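You operate a simulated robot arm through the tools that you are given. There is no shell and no other tool. Be economical: measure what you need, move in short steps, check, and stop when the job is done.

You run a simulated robot arm. Do the job below in one go: nothing can be reset, and whatever is moved stays where it is left.

Task
Put things in order on the top of the motor table. At the end: the small brush with the green back stands where the short hinge pin with the cream cap stood; the angle bracket stands on top of the black block with the felt sole; the large yellow block (marked "TEST") stands on top of the steel plate with the orange grip; the short hinge pin with the cream cap stands where the large yellow block stood; whatever was shut is shut again. Leave all else as you found it, and nothing knocked over.

Only the result counts: the job must be done as asked and must still hold three seconds after the hand-in. Knocking over, shifting, dropping, spilling or breaking anything else fails it. Lids that push on must go on centred and level and be pressed home; caps that screw on are set level and turned clockwise until they are tight.

Robot
A 6-joint arm with a two-finger parallel gripper, fixed in place. Base frame: the origin is at the foot of the arm, x ahead of it, y to its left, z up; the work surface is at about z = 0. Lengths are in mm, angles in degrees, forces in N, time in s.
With the tool pointing down near the work surface it reaches from about 180 to 460 mm from the base axis. Its first joint turns from -70.0 to 70.0 degrees. Payload 1.9 kg.
The TCP is the grasp point between the finger pads, 23 mm short of the fingertips. In the tool frame z runs along the fingers and y along their closing line. Largest opening 94 mm; finger width 38, thickness 10; the body of the gripper, 54 by 96 mm, starts 39 mm behind the TCP.
Orientation is that of the tool frame in the base frame, as a unit quaternion [x, y, z, w]. With the fingers straight down and closing along the base's y, the tool's x points along the base's -x, its y along +y and its z along -z.

Tools
- The arm moves only by the tool drive_tool. Its argument "steps" is a list of rows, each a list of 3 entries, a list of its own where there are three numbers: the gripper command, from -1 (fully open) to 1 (shut), values between in proportion, then the shift along the base's x, y, z in mm, then the turn, a rotation vector about the base's x, y, z in degrees. In form: [[hand, [tx, ty, tz], [wx, wy, wz]], ...]. A call has 1 to 12 rows; each row is the pose to reach, as a shift and turn from the pose commanded when the call began. A row lasts 0.2 s, in which the tool goes at most 50 mm and 8.6 degrees; a call with a longer step from one row to the next is refused whole, and so is a gripper value outside its range. A pose out of reach is approached as far as the arm can. The call stops where the force on the tool passes 40 N (or 10 N more than at its start, if that is more) or the arm is blocked; 0.2 s more then pass. Each finger travels about 108 mm/s and halts on what it meets, pressing with about 39 N; the grip force reading is that of the motor and also rises with nothing between the fingers. The clock runs only during rows and for 0.2 s after the last one: add rows that repeat a pose to give the fingers time. The reply holds the time, the measured pose of the TCP, the force on the tool along the base axes, the opening and the grip force, in the units named above and with some noise.
- Cameras (640 x 400 px; columns grow to the right, rows downward): "scene" is fixed at [49.1, 300.8, 424]; the picture's right is [-0.79, -0.61, 0.00], its down [-0.36, 0.47, -0.81] and it looks along [0.49, -0.64, -0.59] (base axes); focal length 214 px, centre (320, 200). "wrist" rides on the gripper at [86, 16, -74] in the tool frame; the picture's right is [-0.18, 0.98, 0.00], its down [-0.58, -0.11, -0.81] and it looks along [-0.79, -0.15, 0.59] (tool axes); focal length 243 px, centre (320, 200). There is no depth. A picture from a camera that has moved, and an enlarged one, comes with that camera's place and axes in the base frame and with its lens. The place of the scene camera against the robot may be out by one fixed shift of up to 12 mm in any direction.
- get_image(camera): a new picture of that camera. No time passes.
- close_up(camera, box): a new picture of the part [left, top, right, bottom] of that camera's present view, enlarged. No time passes.
- sign_off(): hands the job in; it is judged then, once.

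Go step by step. Nothing tells you positions but the pictures and the camera data: compare them with the known pose of the tool, close in by small moves and look again before you grip or let go. The budget is 120 turns and 68 pictures, counting those below and the enlarged ones. Unless the task says otherwise, let go and move clear before handing in, and close with one line.

The tools are called after "Request:" as name(argument=value, ...) on one line, values as JSON. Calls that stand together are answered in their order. drive_tool: Moves the arm, as the interface text tells. Its arguments: {"type":"object","properties":{"steps":{"type":"array","items":{"type":"array"}}},"required":["steps"]} The other tools are called the same way: get_image (camera) takes a picture; close_up (camera, box) takes an enlarged picture of a part of a camera's view; sign_off () hands the job in.

At the start:

```text
time_s: 0.0
tool_pos: [361.6, 63.0, 281.2]
orientation: [0.0, 1.0, -0.001, 0.0]
contact_force: [0.4, 0.1, 0.4]
opening: 94.2
gripper_force: 0.1
```

scene: 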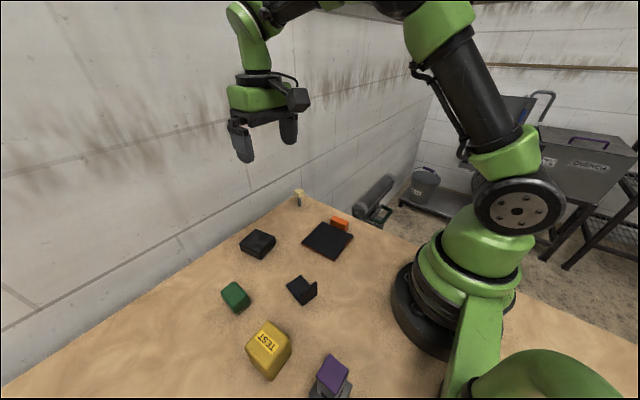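
wrist: 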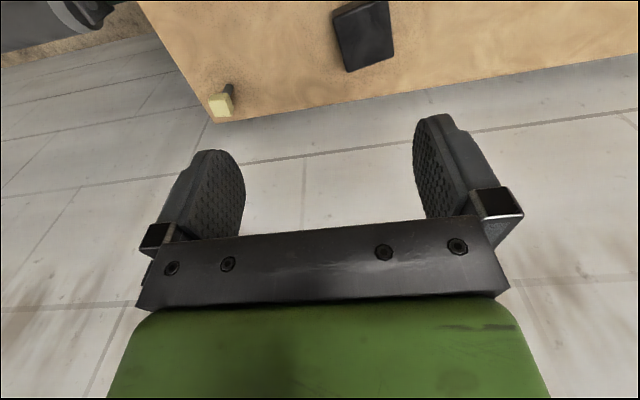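

I see a yellow TEST block, green brush, black bracket, black felt block, steel plate with orange grip, cream-capped pin at the far corner, and a purple-topped thing. I'll enlarge the scene first.

Request:
close_up(camera="scene", box=[200, 170, 400, 295])

Request:
close_up(camera="scene", box=[200, 275, 400, 400])

```text
3.20 times, centred on (300, 232) of scene
camera zoom: at [49.1, 300.8, 424.0], right [-0.79, -0.61, 0.0], down [-0.36, 0.47, -0.81], along [0.49, -0.64, -0.59], focal length 686 px, centre (384, 96)
```

zoom: 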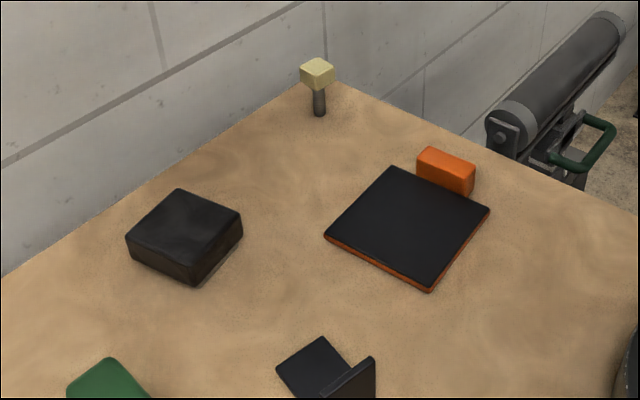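

```text
3.20 times, centred on (300, 338) of scene
camera zoom: at [49.1, 300.8, 424.0], right [-0.79, -0.61, 0.0], down [-0.36, 0.47, -0.81], along [0.49, -0.64, -0.59], focal length 686 px, centre (384, -240)
```

zoom: 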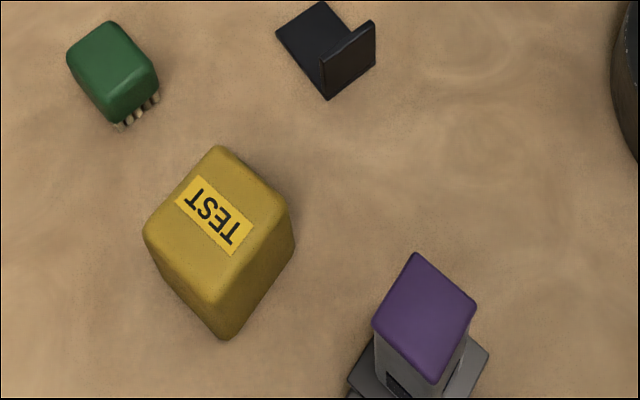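

The yellow block looks to be near (193, 243), about 48 mm square and 55 mm high. I'll move above it with the hand open and look.

Request:
drive_tool(steps=[[-1, [-28, 30, -10], [0, 0, 0]], [-1, [-56, 60, -20], [0, 0, 0]], [-1, [-84, 90, -30], [0, 0, 0]], [-1, [-112, 120, -45], [0, 0, 0]], [-1, [-140, 150, -65], [0, 0, 0]], [-1, [-168.6, 180, -81], [0, 0, 0]], [-1, [-168.6, 180, -101], [0, 0, 0]], [-1, [-168.6, 180, -101], [0, 0, 0]]])

Request:
get_image(camera="wrist")

Request:
get_image(camera="scene")

```text
time_s: 1.8
tool_pos: [192.4, 242.8, 179.7]
orientation: [0.0, 1.0, 0.0, 0.0]
contact_force: [-0.2, -0.3, -0.1]
opening: 94.1
gripper_force: 0.1
```

```text
63 pictures are left
camera wrist: at [107.3, 258.3, 253.3], right [0.18, 0.98, 0.0], down [0.58, -0.11, 0.81], along [0.79, -0.15, -0.59], focal length 243 px, centre (320, 200)
```

wrist: 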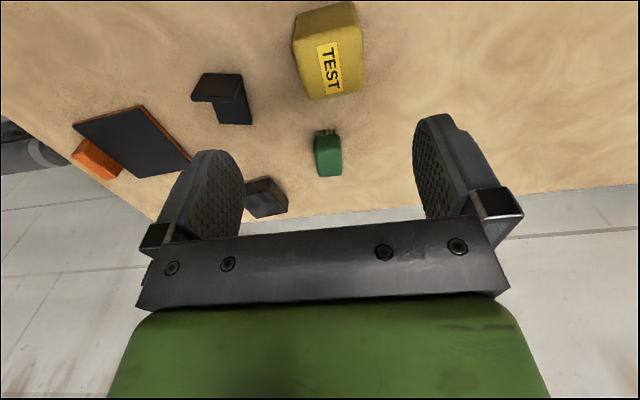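

```text
62 pictures are left
```

scene: 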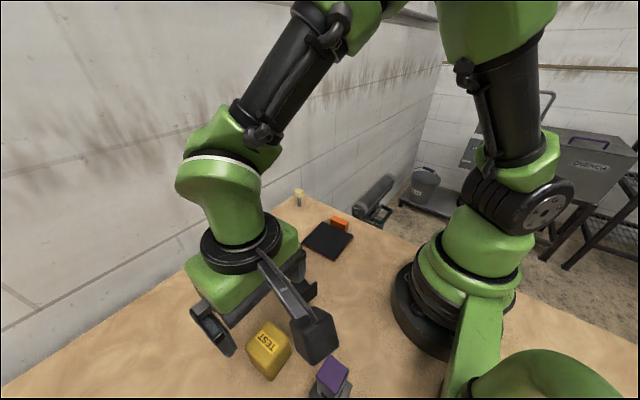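

The wrist view shows yellow, brush and bracket together. I'll zoom for accuracy.

Request:
close_up(camera="wrist", box=[180, 0, 380, 125])

Request:
close_up(camera="wrist", box=[60, 90, 380, 290])

```text
3.20 times, centred on (280, 62) of wrist
camera zoom: at [107.3, 258.3, 253.3], right [0.18, 0.98, 0.0], down [0.58, -0.11, 0.81], along [0.79, -0.15, -0.59], focal length 776 px, centre (448, 640)
```

zoom: 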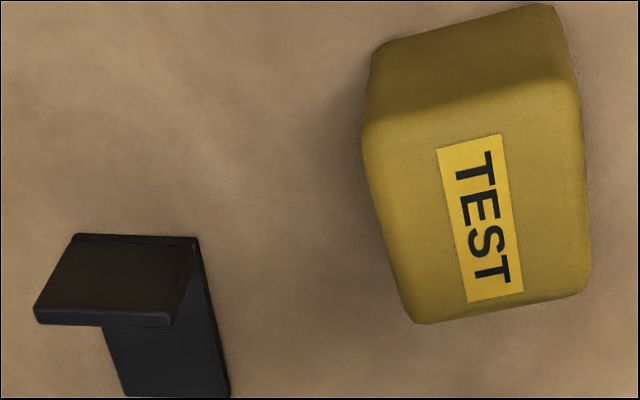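

```text
2.00 times, centred on (220, 190) of wrist
camera zoom: at [107.3, 258.3, 253.3], right [0.18, 0.98, 0.0], down [0.58, -0.11, 0.81], along [0.79, -0.15, -0.59], focal length 485 px, centre (520, 220)
```

zoom: 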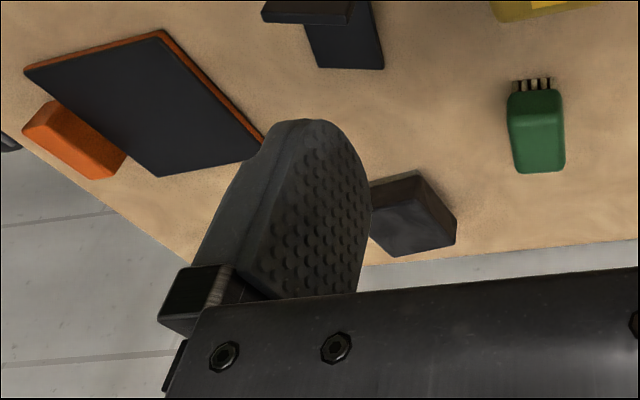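

Yellow centre ≈ (198.5, 250), about 60 high, square to the axes. Bracket ≈ yaw −13°, brush ≈ (322, 229). I'll lower partway and check that the wrist camera clears the purple item.

Request:
drive_tool(steps=[[-1, [5.5, 7, -20], [0, 0, 0]], [-1, [5.5, 7, -60], [0, 0, 0]], [-1, [5.5, 7, -85], [0, 0, 0]], [-1, [5.5, 7, -85], [0, 0, 0]]])

Request:
get_image(camera="scene")

Request:
get_image(camera="wrist")

```text
time_s: 2.8
tool_pos: [197.6, 251.6, 95.1]
orientation: [0.0, 1.0, 0.0, 0.0]
contact_force: [-0.2, -0.2, 0.2]
opening: 94.1
gripper_force: 0.0
```

```text
59 pictures are left
```

scene: 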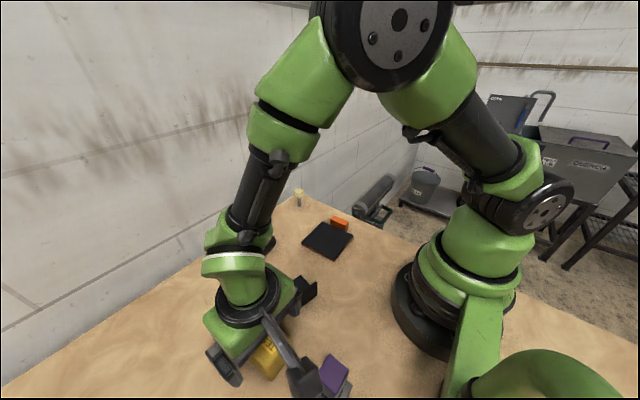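

```text
58 pictures are left
camera wrist: at [112.6, 267.7, 169.0], right [0.18, 0.98, 0.0], down [0.58, -0.11, 0.81], along [0.79, -0.15, -0.59], focal length 243 px, centre (320, 200)
```

wrist: 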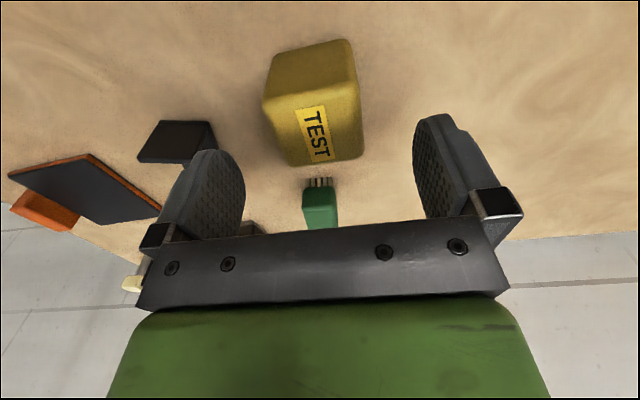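

The camera housing clears the purple item, and the block is centred at about (197, 251.5). Lowering and gripping.

Request:
drive_tool(steps=[[-1, [0, 0.5, -30], [0, 0, 0]], [-1, [0, 0.5, -57], [0, 0, 0]], [-1, [0, 0.5, -57], [0, 0, 0]], [1, [0, 0.5, -57], [0, 0, 0]], [1, [0, 0.5, -57], [0, 0, 0]], [1, [0, 0.5, -57], [0, 0, 0]]])

```text
time_s: 4.2
tool_pos: [198.5, 252.3, 37.6]
orientation: [0.0, 1.0, 0.0, 0.0]
contact_force: [-0.1, -0.1, -0.2]
opening: 51.9
gripper_force: 38.9
```

Gripped at 52 mm wide. Lifting and carrying it over to the plate, whose centre I estimate at (278, −18).

Request:
drive_tool(steps=[[1, [0, 0, 40], [0, 0, 0]], [1, [0, 0, 80], [0, 0, 0]], [1, [0, 0, 110], [0, 0, 0]], [1, [13, -45, 110], [0, 0, 0]], [1, [26, -90, 110], [0, 0, 0]], [1, [40, -135, 110], [0, 0, 0]], [1, [53, -180, 110], [0, 0, 0]], [1, [66, -225, 110], [0, 0, 0]], [1, [72, -248, 110], [0, 0, 0]], [1, [79.5, -270, 110], [0, 0, 0]], [1, [79.5, -270, 80], [0, 0, 0]], [1, [79.5, -270, 80], [0, 0, 0]]])

Request:
get_image(camera="wrist")

Request:
get_image(camera="scene")

```text
time_s: 6.8
tool_pos: [279.2, -18.5, 116.2]
orientation: [-0.001, 1.0, 0.001, 0.0]
contact_force: [-0.9, -0.5, -3.1]
opening: 51.7
gripper_force: 39.1
```

```text
57 pictures are left
camera wrist: at [192.2, -2.9, 188.9], right [0.18, 0.98, 0.0], down [0.58, -0.11, 0.81], along [0.79, -0.15, -0.59], focal length 243 px, centre (320, 200)
```

wrist: 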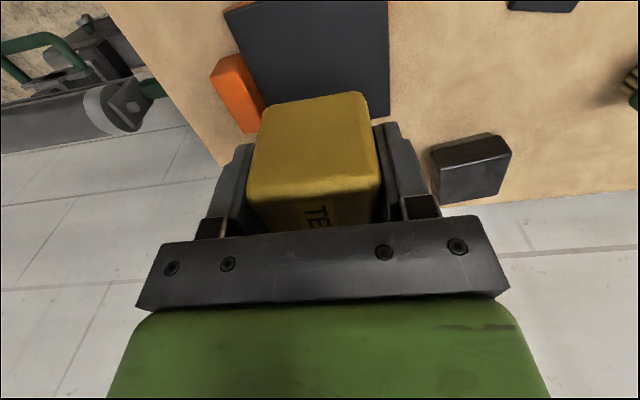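

```text
56 pictures are left
```

scene: 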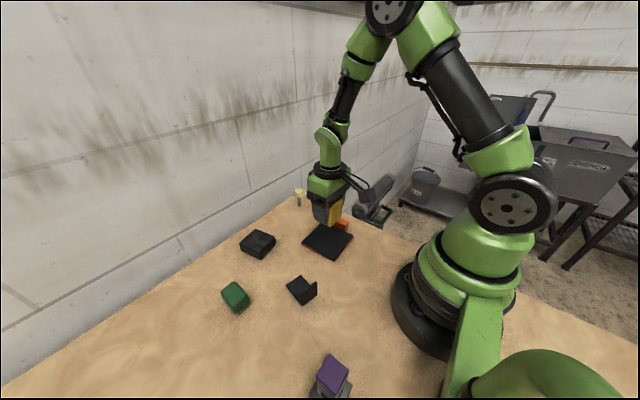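

The plate centre checks out at (278.5, −18), right under the block. Lowering slowly.

Request:
drive_tool(steps=[[1, [-0.5, 0.5, -35], [0, 0, 0]], [1, [-0.5, 0.5, -62], [0, 0, 0]], [1, [-0.5, 0.5, -66], [0, 0, 0]], [1, [-0.5, 0.5, -68], [0, 0, 0]], [1, [-0.5, 0.5, -69], [0, 0, 0]], [1, [-0.5, 0.5, -69], [0, 0, 0]]])

Request:
close_up(camera="scene", box=[260, 170, 400, 258])

```text
time_s: 8.2
tool_pos: [276.4, -18.2, 48.6]
orientation: [0.0, 1.0, 0.0, 0.0]
contact_force: [0.3, -0.1, -2.6]
opening: 51.7
gripper_force: 38.8
```

```text
4.55 times, centred on (330, 214) of scene
camera zoom: at [49.1, 300.8, 424.0], right [-0.79, -0.61, 0.0], down [-0.36, 0.47, -0.81], along [0.49, -0.64, -0.59], focal length 975 px, centre (274, 136)
```

zoom: 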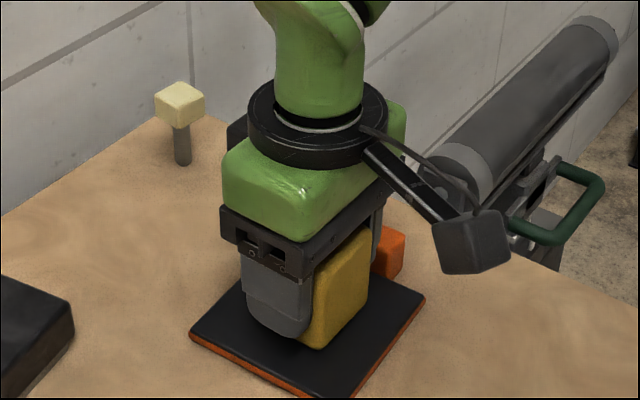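

Still just above the plate by a few mm. Creeping down while watching the force.

Request:
drive_tool(steps=[[1, [0, 0, -1], [0, 0, 0]], [1, [0, 0, -2], [0, 0, 0]], [1, [0, 0, -2.5], [0, 0, 0]], [1, [0, 0, -2.5], [0, 0, 0]]])

```text
time_s: 8.8
tool_pos: [277.3, -19.0, 46.7]
orientation: [0.0, 1.0, 0.0, 0.0]
contact_force: [-2.6, 1.1, 7.0]
opening: 51.4
gripper_force: 38.7
stopped in row 3: the force on the tool passed its limit (the readings are from after the stop); the commanded pose is now the measured one
```

Contact: the block is standing on the plate (about 9 mm thick). Releasing gently and rising.

Request:
drive_tool(steps=[[0.1, [0, 0, 0], [0, 0, 0]], [-0.35, [0, 0, 0], [0, 0, 0]], [-0.35, [0, 0, 0], [0, 0, 0]], [-0.35, [0, 0, 10], [0, 0, 0]], [-0.35, [0, 0, 45], [0, 0, 0]], [-0.35, [0, 0, 90], [0, 0, 0]], [-0.35, [0, 0, 120], [0, 0, 0]]])

Request:
close_up(camera="scene", box=[260, 170, 400, 258])

```text
time_s: 10.4
tool_pos: [277.7, -17.8, 167.0]
orientation: [0.0, 1.0, 0.001, 0.0]
contact_force: [0.4, 0.5, -1.0]
opening: 63.6
gripper_force: 0.0
```

```text
4.55 times, centred on (330, 214) of scene
camera zoom: at [49.1, 300.8, 424.0], right [-0.79, -0.61, 0.0], down [-0.36, 0.47, -0.81], along [0.49, -0.64, -0.59], focal length 975 px, centre (274, 136)
```

zoom: 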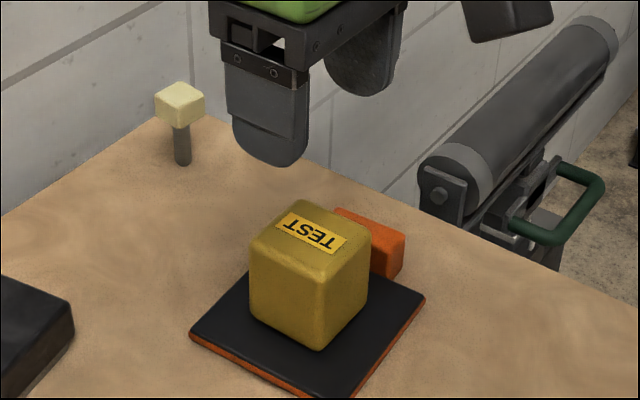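

The yellow block stands centred. Next the pin: I'll hover short of it at about (380, −80, 130) to look.

Request:
drive_tool(steps=[[-0.35, [35, -20, 0], [0, 0, 0]], [-0.35, [70, -40, 0], [0, 0, 0]], [-0.35, [100, -62, 0], [0, 0, 0]], [-0.35, [100, -62, -40], [0, 0, 0]], [-0.35, [100, -62, -40], [0, 0, 0]]])

Request:
get_image(camera="wrist")

```text
time_s: 11.7
tool_pos: [380.1, -80.2, 126.5]
orientation: [-0.001, 1.0, 0.0, -0.001]
contact_force: [-0.4, -0.2, -0.4]
opening: 63.4
gripper_force: 0.1
```

```text
53 pictures are left
camera wrist: at [294.4, -64.6, 199.8], right [0.18, 0.98, 0.0], down [0.58, -0.11, 0.81], along [0.79, -0.15, -0.59], focal length 243 px, centre (320, 200)
```

wrist: 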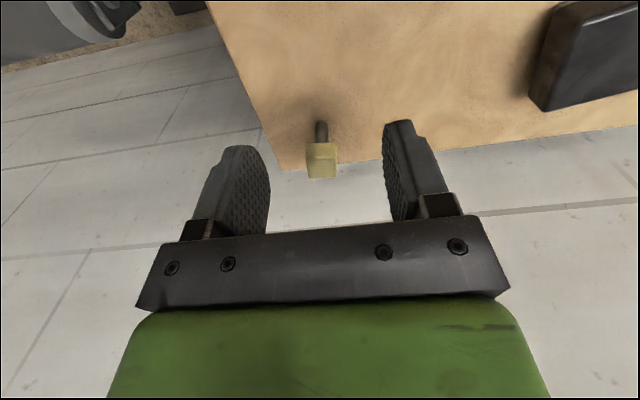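

Request:
close_up(camera="wrist", box=[270, 105, 366, 165])

Request:
close_up(camera="wrist", box=[270, 125, 366, 185])

```text
6.67 times, centred on (318, 135) of wrist
camera zoom: at [294.4, -64.6, 199.8], right [0.18, 0.98, 0.0], down [0.58, -0.11, 0.81], along [0.79, -0.15, -0.59], focal length 1618 px, centre (333, 633)
```

zoom: 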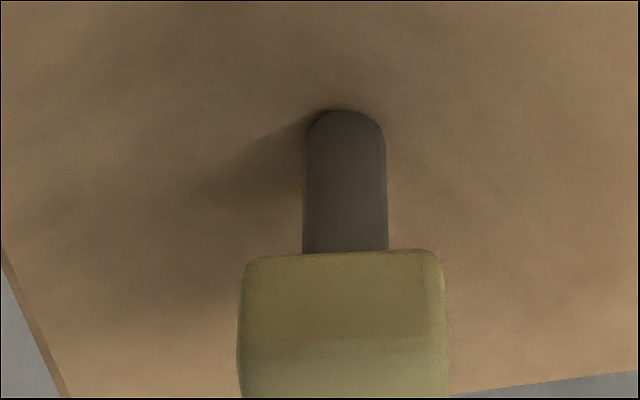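

```text
6.67 times, centred on (318, 155) of wrist
camera zoom: at [294.4, -64.6, 199.8], right [0.18, 0.98, 0.0], down [0.58, -0.11, 0.81], along [0.79, -0.15, -0.59], focal length 1618 px, centre (333, 500)
```

zoom: 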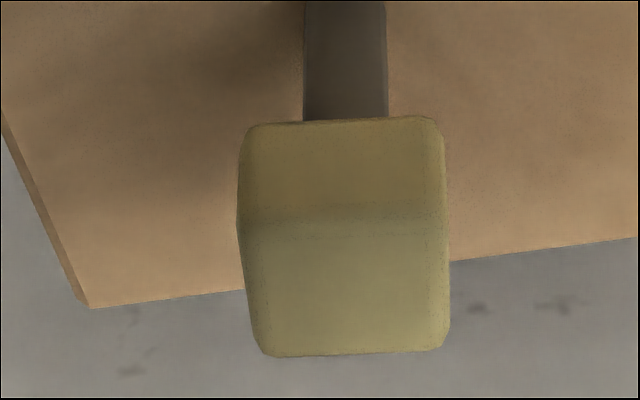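

The pin is about (441, −90), with a 25 mm square cap from z≈40 to 57, turned about −8°. Moving above it with matching yaw.

Request:
drive_tool(steps=[[-0.35, [30, -5, 0], [0, 0, -4]], [-0.35, [61, -9.5, 0], [0, 0, -8]], [-0.35, [61, -9.5, -20], [0, 0, -8]], [-0.35, [61, -9.5, -20], [0, 0, -8]]])

Request:
get_image(camera="wrist")

```text
time_s: 12.7
tool_pos: [440.0, -87.6, 107.1]
orientation: [0.07, 0.998, 0.0, 0.0]
contact_force: [0.2, 0.9, 0.6]
opening: 63.4
gripper_force: 0.1
```

```text
50 pictures are left
camera wrist: at [356.7, -60.9, 180.0], right [0.32, 0.95, 0.0], down [0.56, -0.19, 0.81], along [0.76, -0.26, -0.59], focal length 243 px, centre (320, 200)
```

wrist: 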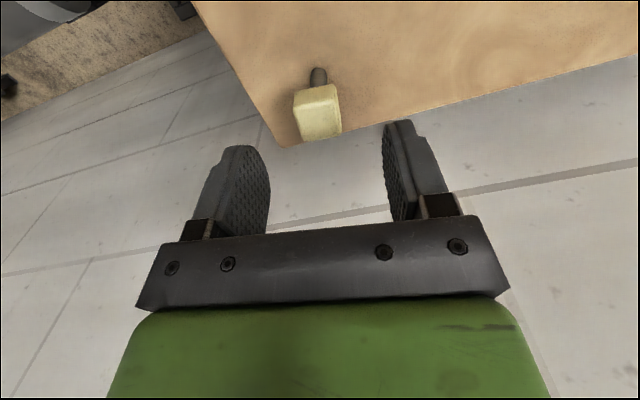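

Request:
close_up(camera="wrist", box=[262, 60, 374, 130])

```text
5.71 times, centred on (318, 95) of wrist
camera zoom: at [356.7, -60.9, 180.0], right [0.32, 0.95, 0.0], down [0.56, -0.19, 0.81], along [0.76, -0.26, -0.59], focal length 1386 px, centre (331, 800)
```

zoom: 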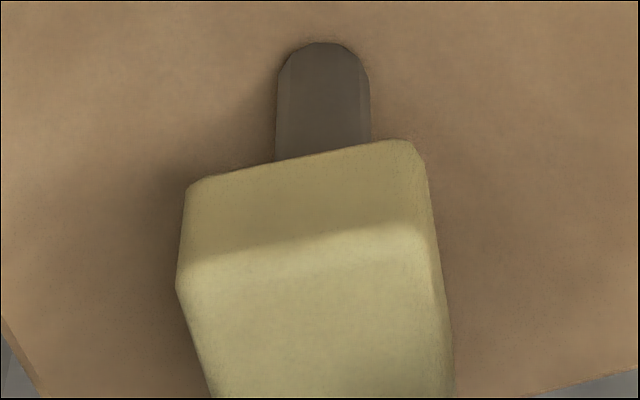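

Aligned within about 1.5 mm. Lowering onto the cap and gripping.

Request:
drive_tool(steps=[[-0.35, [1.4, -1.3, -35], [0, 0, 0]], [-0.35, [1.4, -1.3, -63], [0, 0, 0]], [-0.35, [1.4, -1.3, -63], [0, 0, 0]], [0.2, [1.4, -1.3, -63], [0, 0, 0]], [1, [1.4, -1.3, -63], [0, 0, 0]], [1, [1.4, -1.3, -63], [0, 0, 0]], [1, [1.4, -1.3, -63], [0, 0, 0]]])

Request:
close_up(camera="scene", box=[240, 150, 368, 230])

```text
time_s: 14.2
tool_pos: [439.2, -89.2, 43.1]
orientation: [0.069, 0.998, 0.0, 0.0]
contact_force: [0.9, -0.3, -0.4]
opening: 25.7
gripper_force: 38.7
```

```text
5.00 times, centred on (304, 190) of scene
camera zoom: at [49.1, 300.8, 424.0], right [-0.79, -0.61, 0.0], down [-0.36, 0.47, -0.81], along [0.49, -0.64, -0.59], focal length 1072 px, centre (400, 250)
```

zoom: 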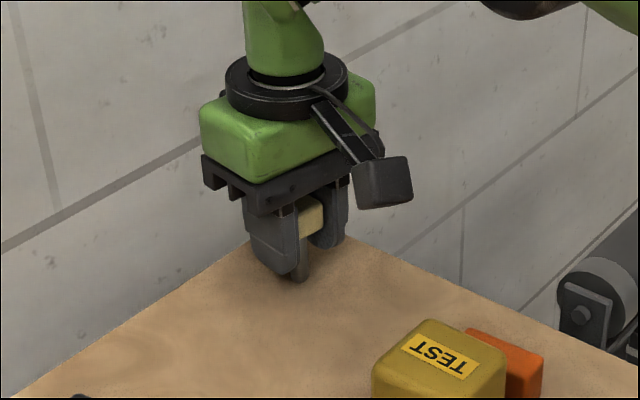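

Pin held by its cap (25.7 mm). Lifting straight up and starting across.

Request:
drive_tool(steps=[[1, [0, 0, 15], [0, 0, 0]], [1, [0, 0, 50], [0, 0, 0]], [1, [0, 0, 95], [0, 0, 0]], [1, [-15, 20, 95], [0, 0, 0]], [1, [-39, 55, 95], [0, 0, 2]], [1, [-63, 90, 95], [0, 0, 4]], [1, [-87, 125, 95], [0, 0, 6]], [1, [-111, 160, 95], [0, 0, 8]], [1, [-135, 195, 95], [0, 0, 8]], [1, [-159, 230, 95], [0, 0, 8]], [1, [-170, 245, 95], [0, 0, 8]]])

```text
time_s: 16.6
tool_pos: [270.2, 155.1, 138.2]
orientation: [0.001, 1.0, 0.0, 0.0]
contact_force: [0.2, 0.3, -0.9]
opening: 25.4
gripper_force: 38.9
```

Request:
drive_tool(steps=[[1, [-25, 33, 0], [0, 0, 0]], [1, [-50, 66, 0], [0, 0, 0]], [1, [-72.7, 96.4, 0], [0, 0, 0]], [1, [-72.7, 96.4, -40], [0, 0, 0]], [1, [-72.7, 96.4, -75], [0, 0, 0]], [1, [-72.7, 96.4, -75], [0, 0, 0]]])

Request:
get_image(camera="wrist")

Request:
get_image(camera="scene")

```text
time_s: 18.1
tool_pos: [196.5, 250.1, 64.9]
orientation: [0.0, 1.0, 0.0, -0.001]
contact_force: [0.3, -0.1, -1.1]
opening: 25.5
gripper_force: 39.2
```

```text
47 pictures are left
camera wrist: at [110.6, 266.1, 137.5], right [0.18, 0.98, 0.0], down [0.58, -0.11, 0.81], along [0.79, -0.15, -0.59], focal length 243 px, centre (320, 200)
```

wrist: 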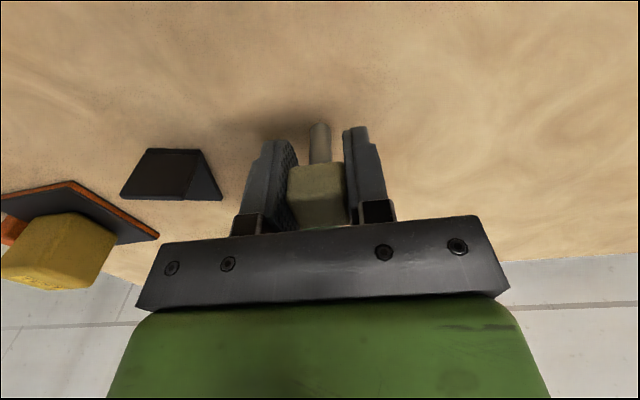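

```text
46 pictures are left
```

scene: 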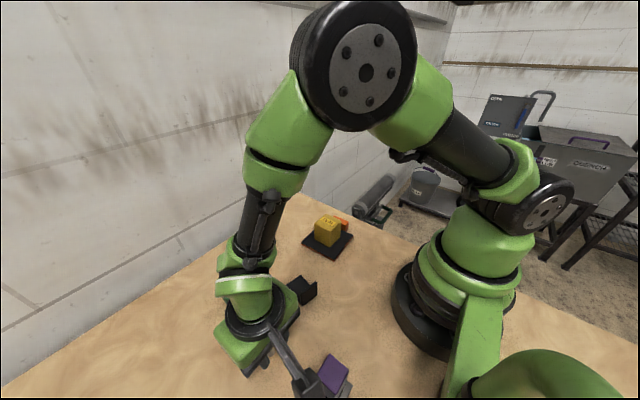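

Pin hangs straight, right over the spot. Lowering to just above the table, then creeping.

Request:
drive_tool(steps=[[1, [0.7, 1, -10], [0, 0, 0]], [1, [0.7, 1, -17], [0, 0, 0]], [1, [0.7, 1, -19], [0, 0, 0]], [1, [0.7, 1, -19], [0, 0, 0]]])

Request:
close_up(camera="wrist", box=[240, 80, 400, 180])

```text
time_s: 19.1
tool_pos: [198.3, 251.2, 45.4]
orientation: [0.001, 1.0, 0.001, 0.0]
contact_force: [0.1, -0.1, -1.2]
opening: 25.8
gripper_force: 39.0
```

```text
4.00 times, centred on (320, 130) of wrist
camera zoom: at [112.0, 266.5, 119.0], right [0.18, 0.98, 0.0], down [0.58, -0.11, 0.81], along [0.79, -0.15, -0.59], focal length 970 px, centre (320, 480)
```

zoom: 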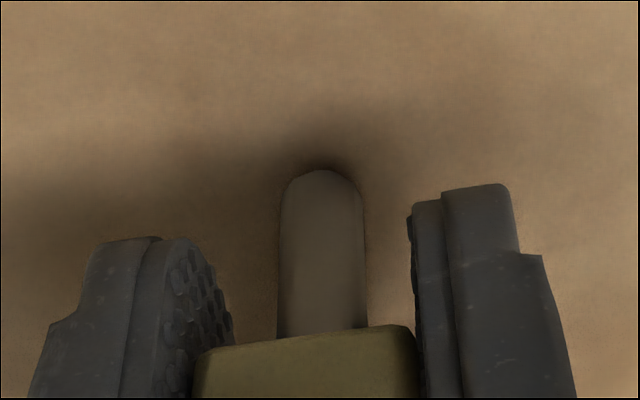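

The foot is some 3 mm forward of the wanted centre. I'll shift back slightly and creep down to contact.

Request:
drive_tool(steps=[[1, [-3, 0.5, 0], [0, 0, 0]], [1, [-3, 0.5, -1], [0, 0, 0]], [1, [-3, 0.5, -2], [0, 0, 0]], [1, [-3, 0.5, -2], [0, 0, 0]]])

```text
time_s: 20.1
tool_pos: [194.6, 252.2, 43.1]
orientation: [0.0, 1.0, 0.0, 0.0]
contact_force: [0.1, 0.6, -0.4]
opening: 25.6
gripper_force: 39.2
```

Request:
drive_tool(steps=[[1, [0, 0, -0.4], [0, 0, 0]], [1, [0, 0, -0.8], [0, 0, 0]], [1, [0, 0, -0.8], [0, 0, 0]]])

```text
time_s: 20.9
tool_pos: [194.5, 250.5, 42.9]
orientation: [-0.001, 1.0, 0.001, 0.0]
contact_force: [0.5, -6.1, 18.4]
opening: 25.5
gripper_force: 38.8
```

Firm contact. Relieving half a millimetre and releasing slowly.

Request:
drive_tool(steps=[[1, [0, 0, 0.5], [0, 0, 0]], [0.4, [0, 0, 0.5], [0, 0, 0]], [0.1, [0, 0, 0.5], [0, 0, 0]], [-0.2, [0, 0, 0.5], [0, 0, 0]], [-0.2, [0, 0, 0.5], [0, 0, 0]], [-0.2, [0, 0, 20], [0, 0, 0]], [-0.2, [0, 0, 60], [0, 0, 0]], [-0.2, [0, 0, 90], [0, 0, 0]], [-0.2, [0, 0, 90], [0, 0, 0]]])

Request:
get_image(camera="wrist")

```text
time_s: 22.9
tool_pos: [195.3, 252.6, 132.2]
orientation: [0.0, 1.0, 0.0, -0.001]
contact_force: [0.8, -0.1, -0.8]
opening: 56.4
gripper_force: 0.1
```

```text
44 pictures are left
camera wrist: at [108.8, 267.9, 206.0], right [0.18, 0.98, 0.0], down [0.58, -0.11, 0.81], along [0.79, -0.15, -0.59], focal length 243 px, centre (320, 200)
```

wrist: 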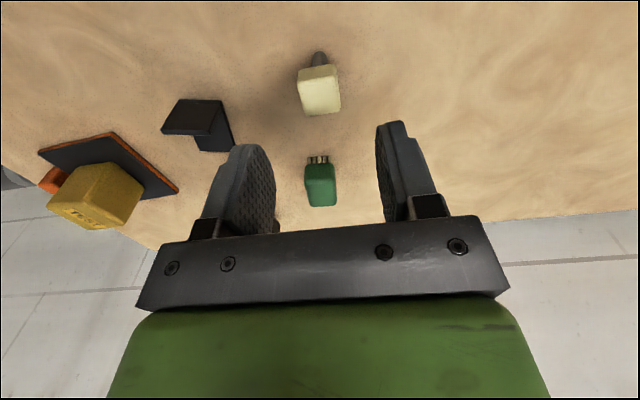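

The pin stands at about (198, 252). Next, the brush: hovering above it.

Request:
drive_tool(steps=[[-0.4, [40, -8, 0], [0, 0, 0]], [-0.4, [80, -15, 0], [0, 0, 0]], [-0.4, [122, -22, 0], [0, 0, 0]], [-0.4, [122, -22, -20], [0, 0, 0]], [-0.4, [122, -22, -20], [0, 0, 0]]])

Request:
get_image(camera="wrist")

Request:
close_up(camera="wrist", box=[240, 40, 400, 140])

```text
time_s: 24.1
tool_pos: [318.9, 229.0, 112.5]
orientation: [0.001, 1.0, 0.0, 0.0]
contact_force: [0.4, 0.5, 0.3]
opening: 66.1
gripper_force: 0.0
```

```text
43 pictures are left
camera wrist: at [232.7, 246.0, 186.0], right [0.18, 0.98, 0.0], down [0.58, -0.11, 0.81], along [0.79, -0.15, -0.59], focal length 243 px, centre (320, 200)
```

wrist: 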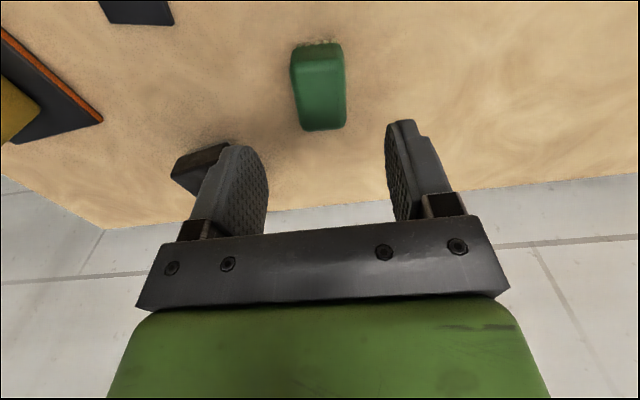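

```text
4.00 times, centred on (320, 90) of wrist
camera zoom: at [232.7, 246.0, 186.0], right [0.18, 0.98, 0.0], down [0.58, -0.11, 0.81], along [0.79, -0.15, -0.59], focal length 970 px, centre (320, 640)
```

zoom: 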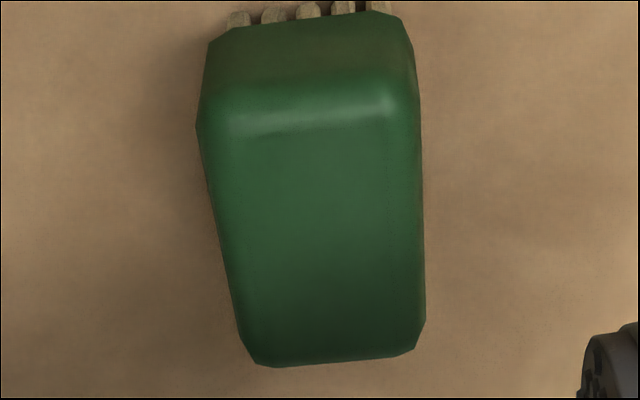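

Brush centre ≈ (322.5, 229.5), yaw about −4.5°, top at ~36. Lowering and gripping across its width.

Request:
drive_tool(steps=[[-0.4, [3.8, -0.5, -30], [0, 0, -4.5]], [-0.4, [3.8, -0.5, -65], [0, 0, -4.5]], [-0.4, [3.8, -0.5, -84.5], [0, 0, -4.5]], [-0.4, [3.8, -0.5, -84.5], [0, 0, -4.5]], [0.2, [3.8, -0.5, -84.5], [0, 0, -4.5]], [1, [3.8, -0.5, -84.5], [0, 0, -4.5]], [1, [3.8, -0.5, -84.5], [0, 0, -4.5]], [1, [3.8, -0.5, -84.5], [0, 0, -4.5]]])

```text
time_s: 25.9
tool_pos: [321.6, 227.3, 29.6]
orientation: [0.04, 0.999, 0.001, 0.0]
contact_force: [0.6, -0.2, 0.7]
opening: 33.3
gripper_force: 39.2
```

Gripped (33 mm). Lifting and carrying it toward the pin's old spot (441, −90).

Request:
drive_tool(steps=[[1, [0, 0, 30], [0, 0, 0]], [1, [0, 0, 75], [0, 0, 0]], [1, [15, -40, 75], [0, 0, 0]], [1, [30, -80, 75], [0, 0, 0]], [1, [45, -120, 75], [0, 0, 0]], [1, [60, -160, 75], [0, 0, 0]], [1, [75, -200, 75], [0, 0, 0]], [1, [90, -240, 75], [0, 0, 0]], [1, [105, -280, 75], [0, 0, 0]], [1, [118.5, -317.5, 75], [0, 0, 0]], [1, [118.5, -317.5, 45], [0, 0, 0]], [1, [118.5, -317.5, 45], [0, 0, 0]]])

Request:
get_image(camera="wrist")

```text
time_s: 28.4
tool_pos: [440.9, -88.7, 74.1]
orientation: [0.039, 0.999, 0.0, -0.001]
contact_force: [-0.8, -0.7, -0.3]
opening: 33.4
gripper_force: 39.1
```

```text
41 pictures are left
camera wrist: at [357.0, -66.0, 146.4], right [0.26, 0.97, 0.0], down [0.57, -0.15, 0.81], along [0.78, -0.21, -0.59], focal length 243 px, centre (320, 200)
```

wrist: 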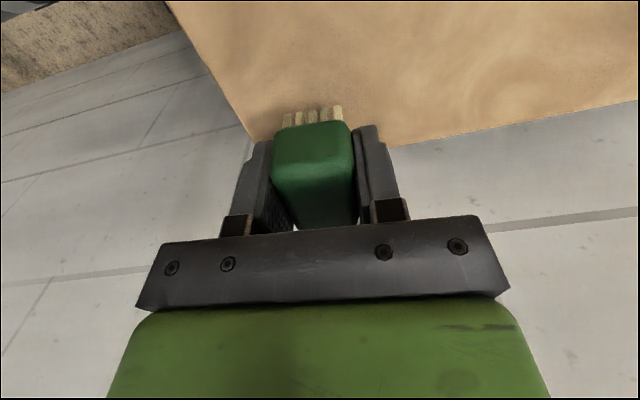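

Brush is above the pin's old spot. Lowering to just above the table.

Request:
drive_tool(steps=[[1, [0.3, -1, -30], [0, 0, 0]], [1, [0.3, -1, -42], [0, 0, 0]], [1, [0.3, -1, -43.5], [0, 0, 0]], [1, [0.3, -1, -44.5], [0, 0, 0]], [1, [0.3, -1, -44.5], [0, 0, 0]]])

Request:
close_up(camera="scene", box=[250, 160, 362, 230])

```text
time_s: 29.6
tool_pos: [440.3, -89.2, 29.0]
orientation: [0.038, 0.999, 0.0, 0.001]
contact_force: [-1.1, 0.3, 9.6]
opening: 33.4
gripper_force: 39.4
```

```text
5.71 times, centred on (306, 195) of scene
camera zoom: at [49.1, 300.8, 424.0], right [-0.79, -0.61, 0.0], down [-0.36, 0.47, -0.81], along [0.49, -0.64, -0.59], focal length 1226 px, centre (400, 229)
```

zoom: 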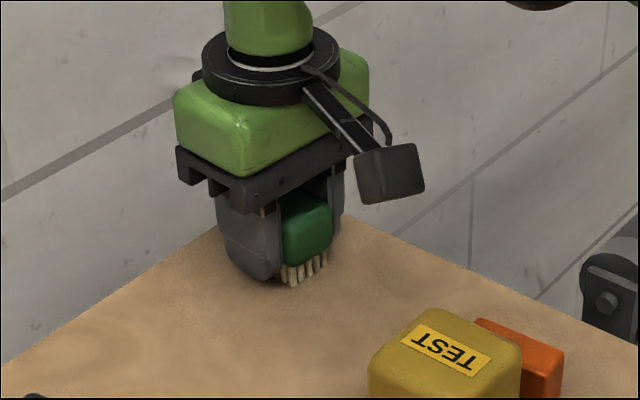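

In contact with about 10 N. Releasing and rising.

Request:
drive_tool(steps=[[0.4, [0, 0, 0.3], [0, 0, 0]], [0, [0, 0, 0.3], [0, 0, 0]], [-0.3, [0, 0, 0.3], [0, 0, 0]], [-0.3, [0, 0, 0.3], [0, 0, 0]], [-0.3, [0, 0, 20], [0, 0, 0]], [-0.3, [0, 0, 60], [0, 0, 2]], [-0.3, [0, 0, 90], [0, 0, 4.5]], [-0.3, [-30, 35, 90], [0, 0, 4.5]], [-0.3, [-60, 70, 90], [0, 0, 4.5]], [-0.3, [-90, 110, 90], [0, 0, 4.5]], [-0.3, [-110, 145, 90], [0, 0, 4.5]], [-0.3, [-110, 145, 90], [0, 0, 4.5]]])

Request:
get_image(camera="wrist")

Request:
get_image(camera="scene")

```text
time_s: 32.2
tool_pos: [330.0, 58.1, 116.4]
orientation: [0.0, 1.0, 0.0, 0.0]
contact_force: [-0.3, 0.1, 0.0]
opening: 61.1
gripper_force: 0.0
```

```text
39 pictures are left
camera wrist: at [244.3, 72.6, 188.9], right [0.18, 0.98, 0.0], down [0.58, -0.11, 0.81], along [0.79, -0.15, -0.59], focal length 243 px, centre (320, 200)
```

wrist: 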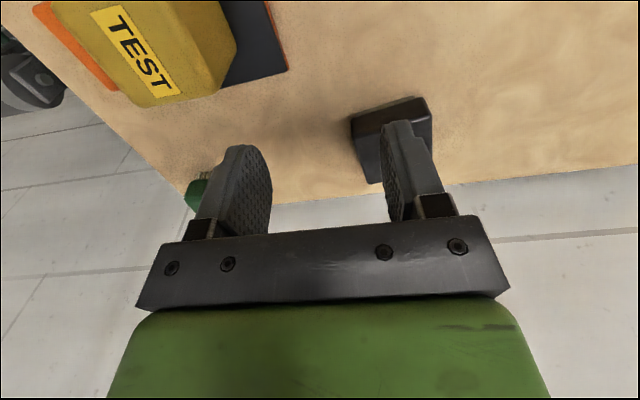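

```text
38 pictures are left
```

scene: 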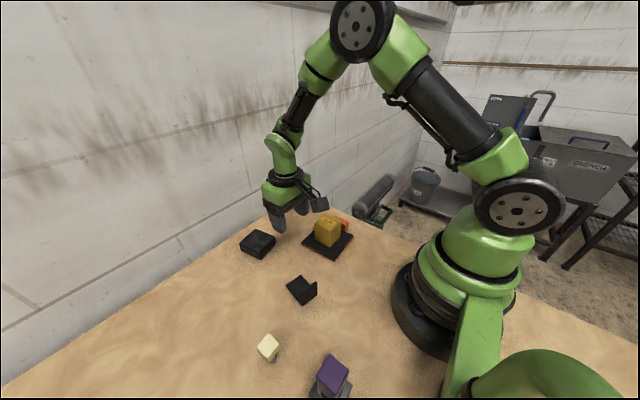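

Brush placed. Next I need an accurate look at the black block, so I hover short of it.

Request:
drive_tool(steps=[[-0.3, [10, 45, 0], [0, 0, 0]], [-0.3, [35, 45, 0], [0, 0, 0]], [-0.3, [35, 45, 0], [0, 0, 0]]])

Request:
get_image(camera="wrist")

Request:
close_up(camera="wrist", box=[220, 40, 412, 160])

```text
time_s: 33.0
tool_pos: [364.6, 99.5, 115.6]
orientation: [0.0, 1.0, 0.0, 0.0]
contact_force: [0.4, -0.3, -0.4]
opening: 60.9
gripper_force: 0.2
```

```text
37 pictures are left
camera wrist: at [278.6, 116.1, 189.7], right [0.18, 0.98, 0.0], down [0.58, -0.11, 0.81], along [0.79, -0.15, -0.59], focal length 243 px, centre (320, 200)
```

wrist: 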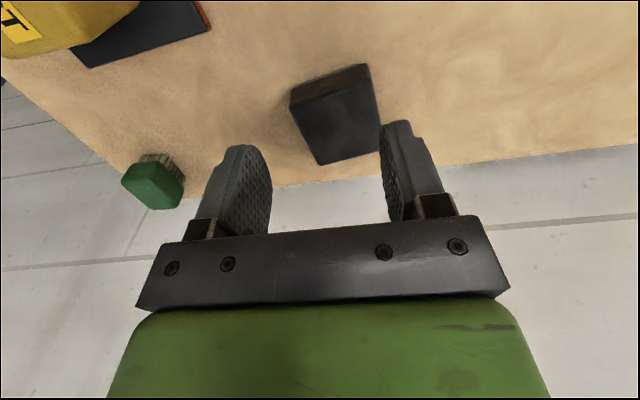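

```text
3.33 times, centred on (316, 100) of wrist
camera zoom: at [278.6, 116.1, 189.7], right [0.18, 0.98, 0.0], down [0.58, -0.11, 0.81], along [0.79, -0.15, -0.59], focal length 809 px, centre (333, 533)
```

zoom: 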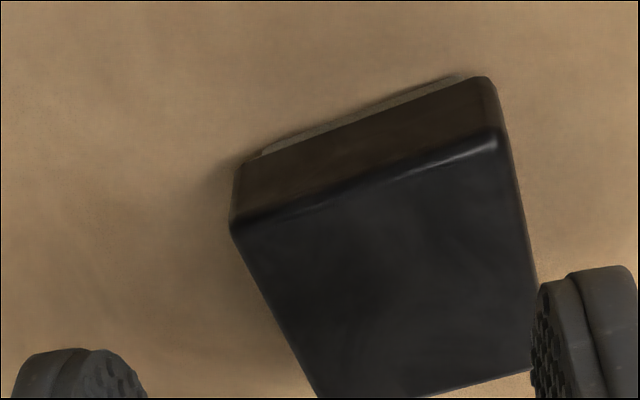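

Block is near (405, 108), yaw about +9°, top at ~28. One more view with fingers clear for a precise centre.

Request:
drive_tool(steps=[[-1, [15, 8, 5], [0, 0, 0]], [-1, [30, 10, 10], [0, 0, 0]], [-1, [30, 10, 10], [0, 0, 0]]])

Request:
close_up(camera="wrist", box=[240, 20, 400, 120])

Request:
close_up(camera="scene", box=[220, 205, 332, 275])

```text
time_s: 33.9
tool_pos: [394.1, 110.5, 127.2]
orientation: [0.0, 1.0, 0.0, -0.001]
contact_force: [-0.1, -0.2, 0.1]
opening: 93.9
gripper_force: 0.2
```

```text
4.00 times, centred on (320, 70) of wrist
camera zoom: at [308.2, 126.2, 200.1], right [0.18, 0.98, 0.0], down [0.58, -0.11, 0.81], along [0.79, -0.15, -0.59], focal length 970 px, centre (320, 720)
```

zoom: 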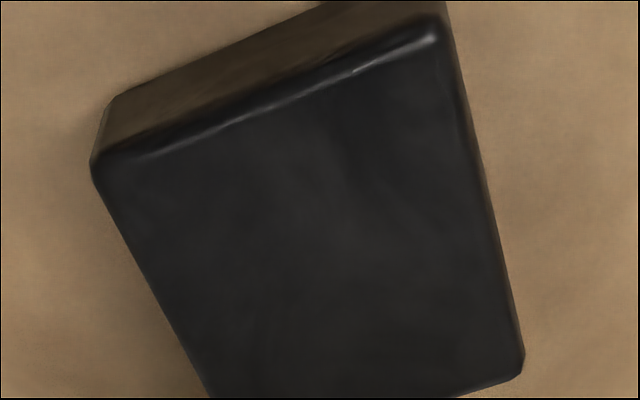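

```text
5.71 times, centred on (276, 240) of scene
camera zoom: at [49.1, 300.8, 424.0], right [-0.79, -0.61, 0.0], down [-0.36, 0.47, -0.81], along [0.49, -0.64, -0.59], focal length 1226 px, centre (571, -29)
```

zoom: 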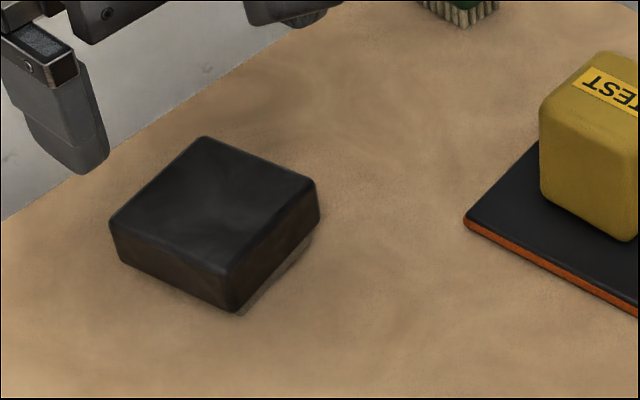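

Block centre ≈ (403, 110), yaw 9.5°, top 60 × 63. Now to the bracket, with yaw −13°.

Request:
drive_tool(steps=[[-0.5, [-40, 5, 10], [0, 0, -3]], [-0.5, [-80, 10, 10], [0, 0, -6]], [-0.5, [-120, 15, 10], [0, 0, -10]], [-0.5, [-160, 20, 0], [0, 0, -13]], [-0.5, [-160, 20, 0], [0, 0, -13]]])

Request:
get_image(camera="wrist")

Request:
close_up(camera="wrist", box=[240, 20, 400, 120])

```text
time_s: 35.0
tool_pos: [232.2, 131.9, 127.6]
orientation: [0.114, 0.993, 0.001, 0.0]
contact_force: [-1.1, -0.1, 0.0]
opening: 70.3
gripper_force: 0.1
```

```text
33 pictures are left
camera wrist: at [153.1, 167.4, 201.1], right [0.4, 0.92, 0.0], down [0.54, -0.24, 0.81], along [0.74, -0.32, -0.59], focal length 243 px, centre (320, 200)
```

wrist: 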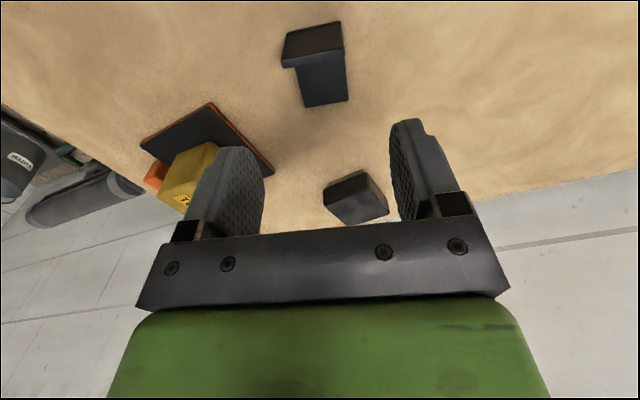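

```text
4.00 times, centred on (320, 70) of wrist
camera zoom: at [153.1, 167.4, 201.1], right [0.4, 0.92, 0.0], down [0.54, -0.24, 0.81], along [0.74, -0.32, -0.59], focal length 970 px, centre (320, 720)
```

zoom: 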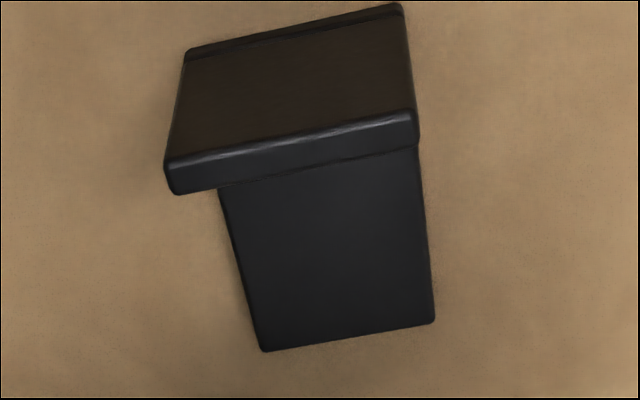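

Bracket: foot centre ≈ (240.5, 130.5), 39 wide, 58 long, wall 42 high at the near end. I'll grip across the width at (232, 132.5), tips just above the table.

Request:
drive_tool(steps=[[-0.5, [-1, 0, -40], [0, 0, 0]], [-0.5, [-1, 0, -80], [0, 0, 0]], [-0.5, [-1, 0, -101.5], [0, 0, 0]], [-0.5, [-1, 0, -101.5], [0, 0, 0]], [0.1, [-1, 0, -101.5], [0, 0, 0]], [1, [-1, 0, -101.5], [0, 0, 0]], [1, [-1, 0, -101.5], [0, 0, 0]], [1, [-1, 0, -101.5], [0, 0, 0]]])

Request:
get_image(camera="wrist")

```text
time_s: 36.9
tool_pos: [232.7, 131.2, 27.7]
orientation: [0.113, 0.994, 0.001, 0.0]
contact_force: [1.2, -0.5, 0.0]
opening: 40.0
gripper_force: 39.2
```

```text
31 pictures are left
camera wrist: at [152.9, 166.4, 100.8], right [0.4, 0.92, 0.0], down [0.54, -0.24, 0.81], along [0.74, -0.32, -0.59], focal length 243 px, centre (320, 200)
```

wrist: 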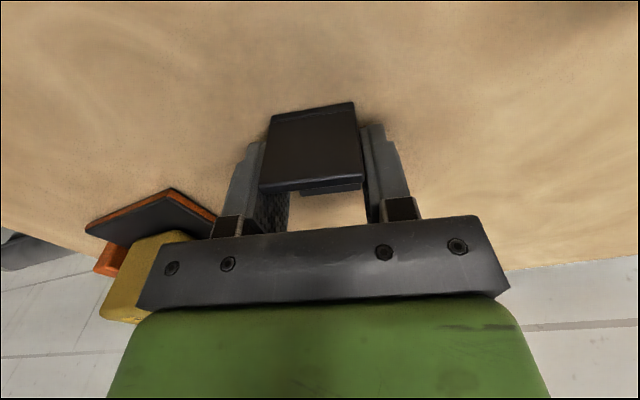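

Gripped. Lifting and carrying to the block, turning +22.5° so the foot lines up with it.

Request:
drive_tool(steps=[[1, [0, 0, 20], [0, 0, 0]], [1, [0, 0, 60], [0, 0, 0]], [1, [30, -5, 75], [0, 0, 5]], [1, [65, -10, 75], [0, 0, 10]], [1, [100, -15, 75], [0, 0, 15]], [1, [135, -20, 75], [0, 0, 20]], [1, [162, -23.5, 75], [0, 0, 22.5]], [1, [162, -23.5, 60], [0, 0, 22.5]], [1, [162, -23.5, 50], [0, 0, 22.5]], [1, [162, -23.5, 50], [0, 0, 22.5]]])

Request:
get_image(camera="wrist")

Request:
close_up(camera="scene", box=[200, 190, 328, 270])

```text
time_s: 39.0
tool_pos: [395.4, 107.1, 75.1]
orientation: [-0.083, 0.997, 0.0, -0.001]
contact_force: [-0.8, 0.7, -1.6]
opening: 39.7
gripper_force: 38.9
```

```text
30 pictures are left
camera wrist: at [307.9, 108.8, 149.5], right [0.02, 1.0, 0.0], down [0.59, -0.01, 0.81], along [0.81, -0.02, -0.59], focal length 243 px, centre (320, 200)
```

wrist: 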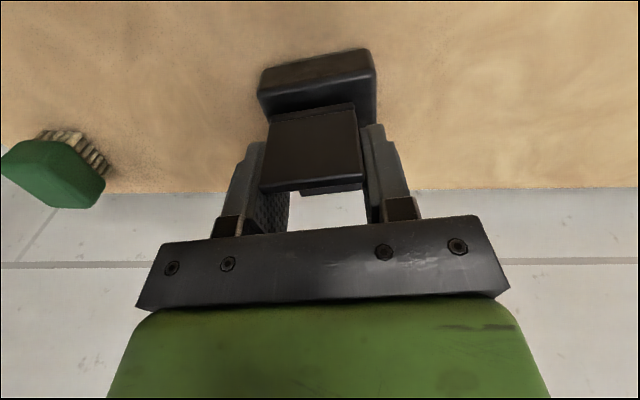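

```text
5.00 times, centred on (264, 230) of scene
camera zoom: at [49.1, 300.8, 424.0], right [-0.79, -0.61, 0.0], down [-0.36, 0.47, -0.81], along [0.49, -0.64, -0.59], focal length 1072 px, centre (600, 50)
```

zoom: 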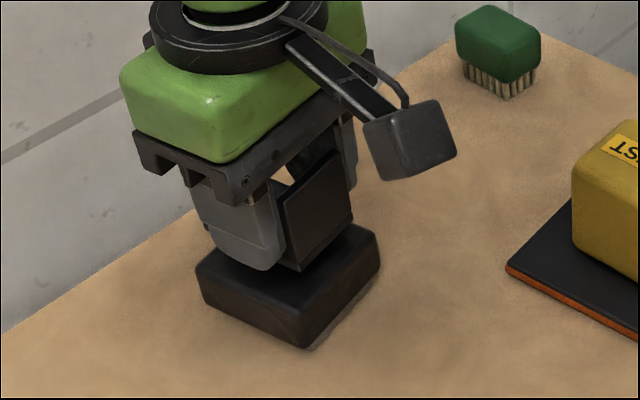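

Well aligned over the block. Lowering, then creeping to contact.

Request:
drive_tool(steps=[[1, [-1, 1.4, -10], [0, 0, 0]], [1, [-1, 1.4, -16], [0, 0, 0]], [1, [-1, 1.4, -17], [0, 0, 0]], [1, [-1, 1.4, -18], [0, 0, 0]], [1, [-1, 1.4, -18], [0, 0, 0]]])

Request:
close_up(camera="scene", box=[220, 205, 300, 255])

```text
time_s: 40.2
tool_pos: [396.3, 109.6, 59.7]
orientation: [-0.083, 0.997, 0.001, 0.002]
contact_force: [4.2, -0.3, 35.1]
opening: 39.7
gripper_force: 39.3
```

```text
8.00 times, centred on (260, 230) of scene
camera zoom: at [49.0, 300.7, 424.1], right [-0.79, -0.61, 0.0], down [-0.35, 0.47, -0.81], along [0.49, -0.64, -0.59], focal length 1716 px, centre (800, -40)
```

zoom: 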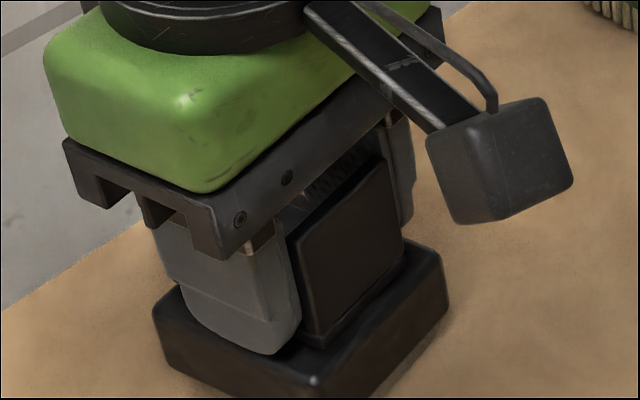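

In contact at 35 N; easing up to take off the load.

Request:
drive_tool(steps=[[1, [0, 0, 0.8], [0, 0, 0]], [1, [0, 0, 1.2], [0, 0, 0]], [1, [0, 0, 1.2], [0, 0, 0]]])

```text
time_s: 41.0
tool_pos: [394.7, 109.5, 60.1]
orientation: [-0.083, 0.997, 0.0, 0.001]
contact_force: [7.6, 3.6, 22.2]
opening: 39.9
gripper_force: 39.5
```

Request:
drive_tool(steps=[[1, [0, 0, 0.7], [0, 0, 0]], [1, [0, 0, 1.2], [0, 0, 0]], [1, [0, 0, 1.2], [0, 0, 0]]])

Request:
close_up(camera="scene", box=[220, 205, 300, 255])

```text
time_s: 41.9
tool_pos: [392.7, 108.1, 60.5]
orientation: [-0.083, 0.997, 0.0, -0.003]
contact_force: [-0.7, 0.7, 0.7]
opening: 39.6
gripper_force: 39.0
```

```text
8.00 times, centred on (260, 230) of scene
camera zoom: at [49.1, 300.8, 424.0], right [-0.79, -0.61, 0.0], down [-0.36, 0.47, -0.81], along [0.49, -0.64, -0.59], focal length 1716 px, centre (800, -40)
```

zoom: 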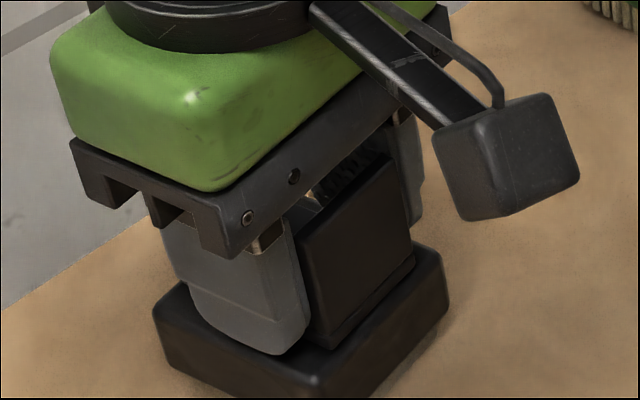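

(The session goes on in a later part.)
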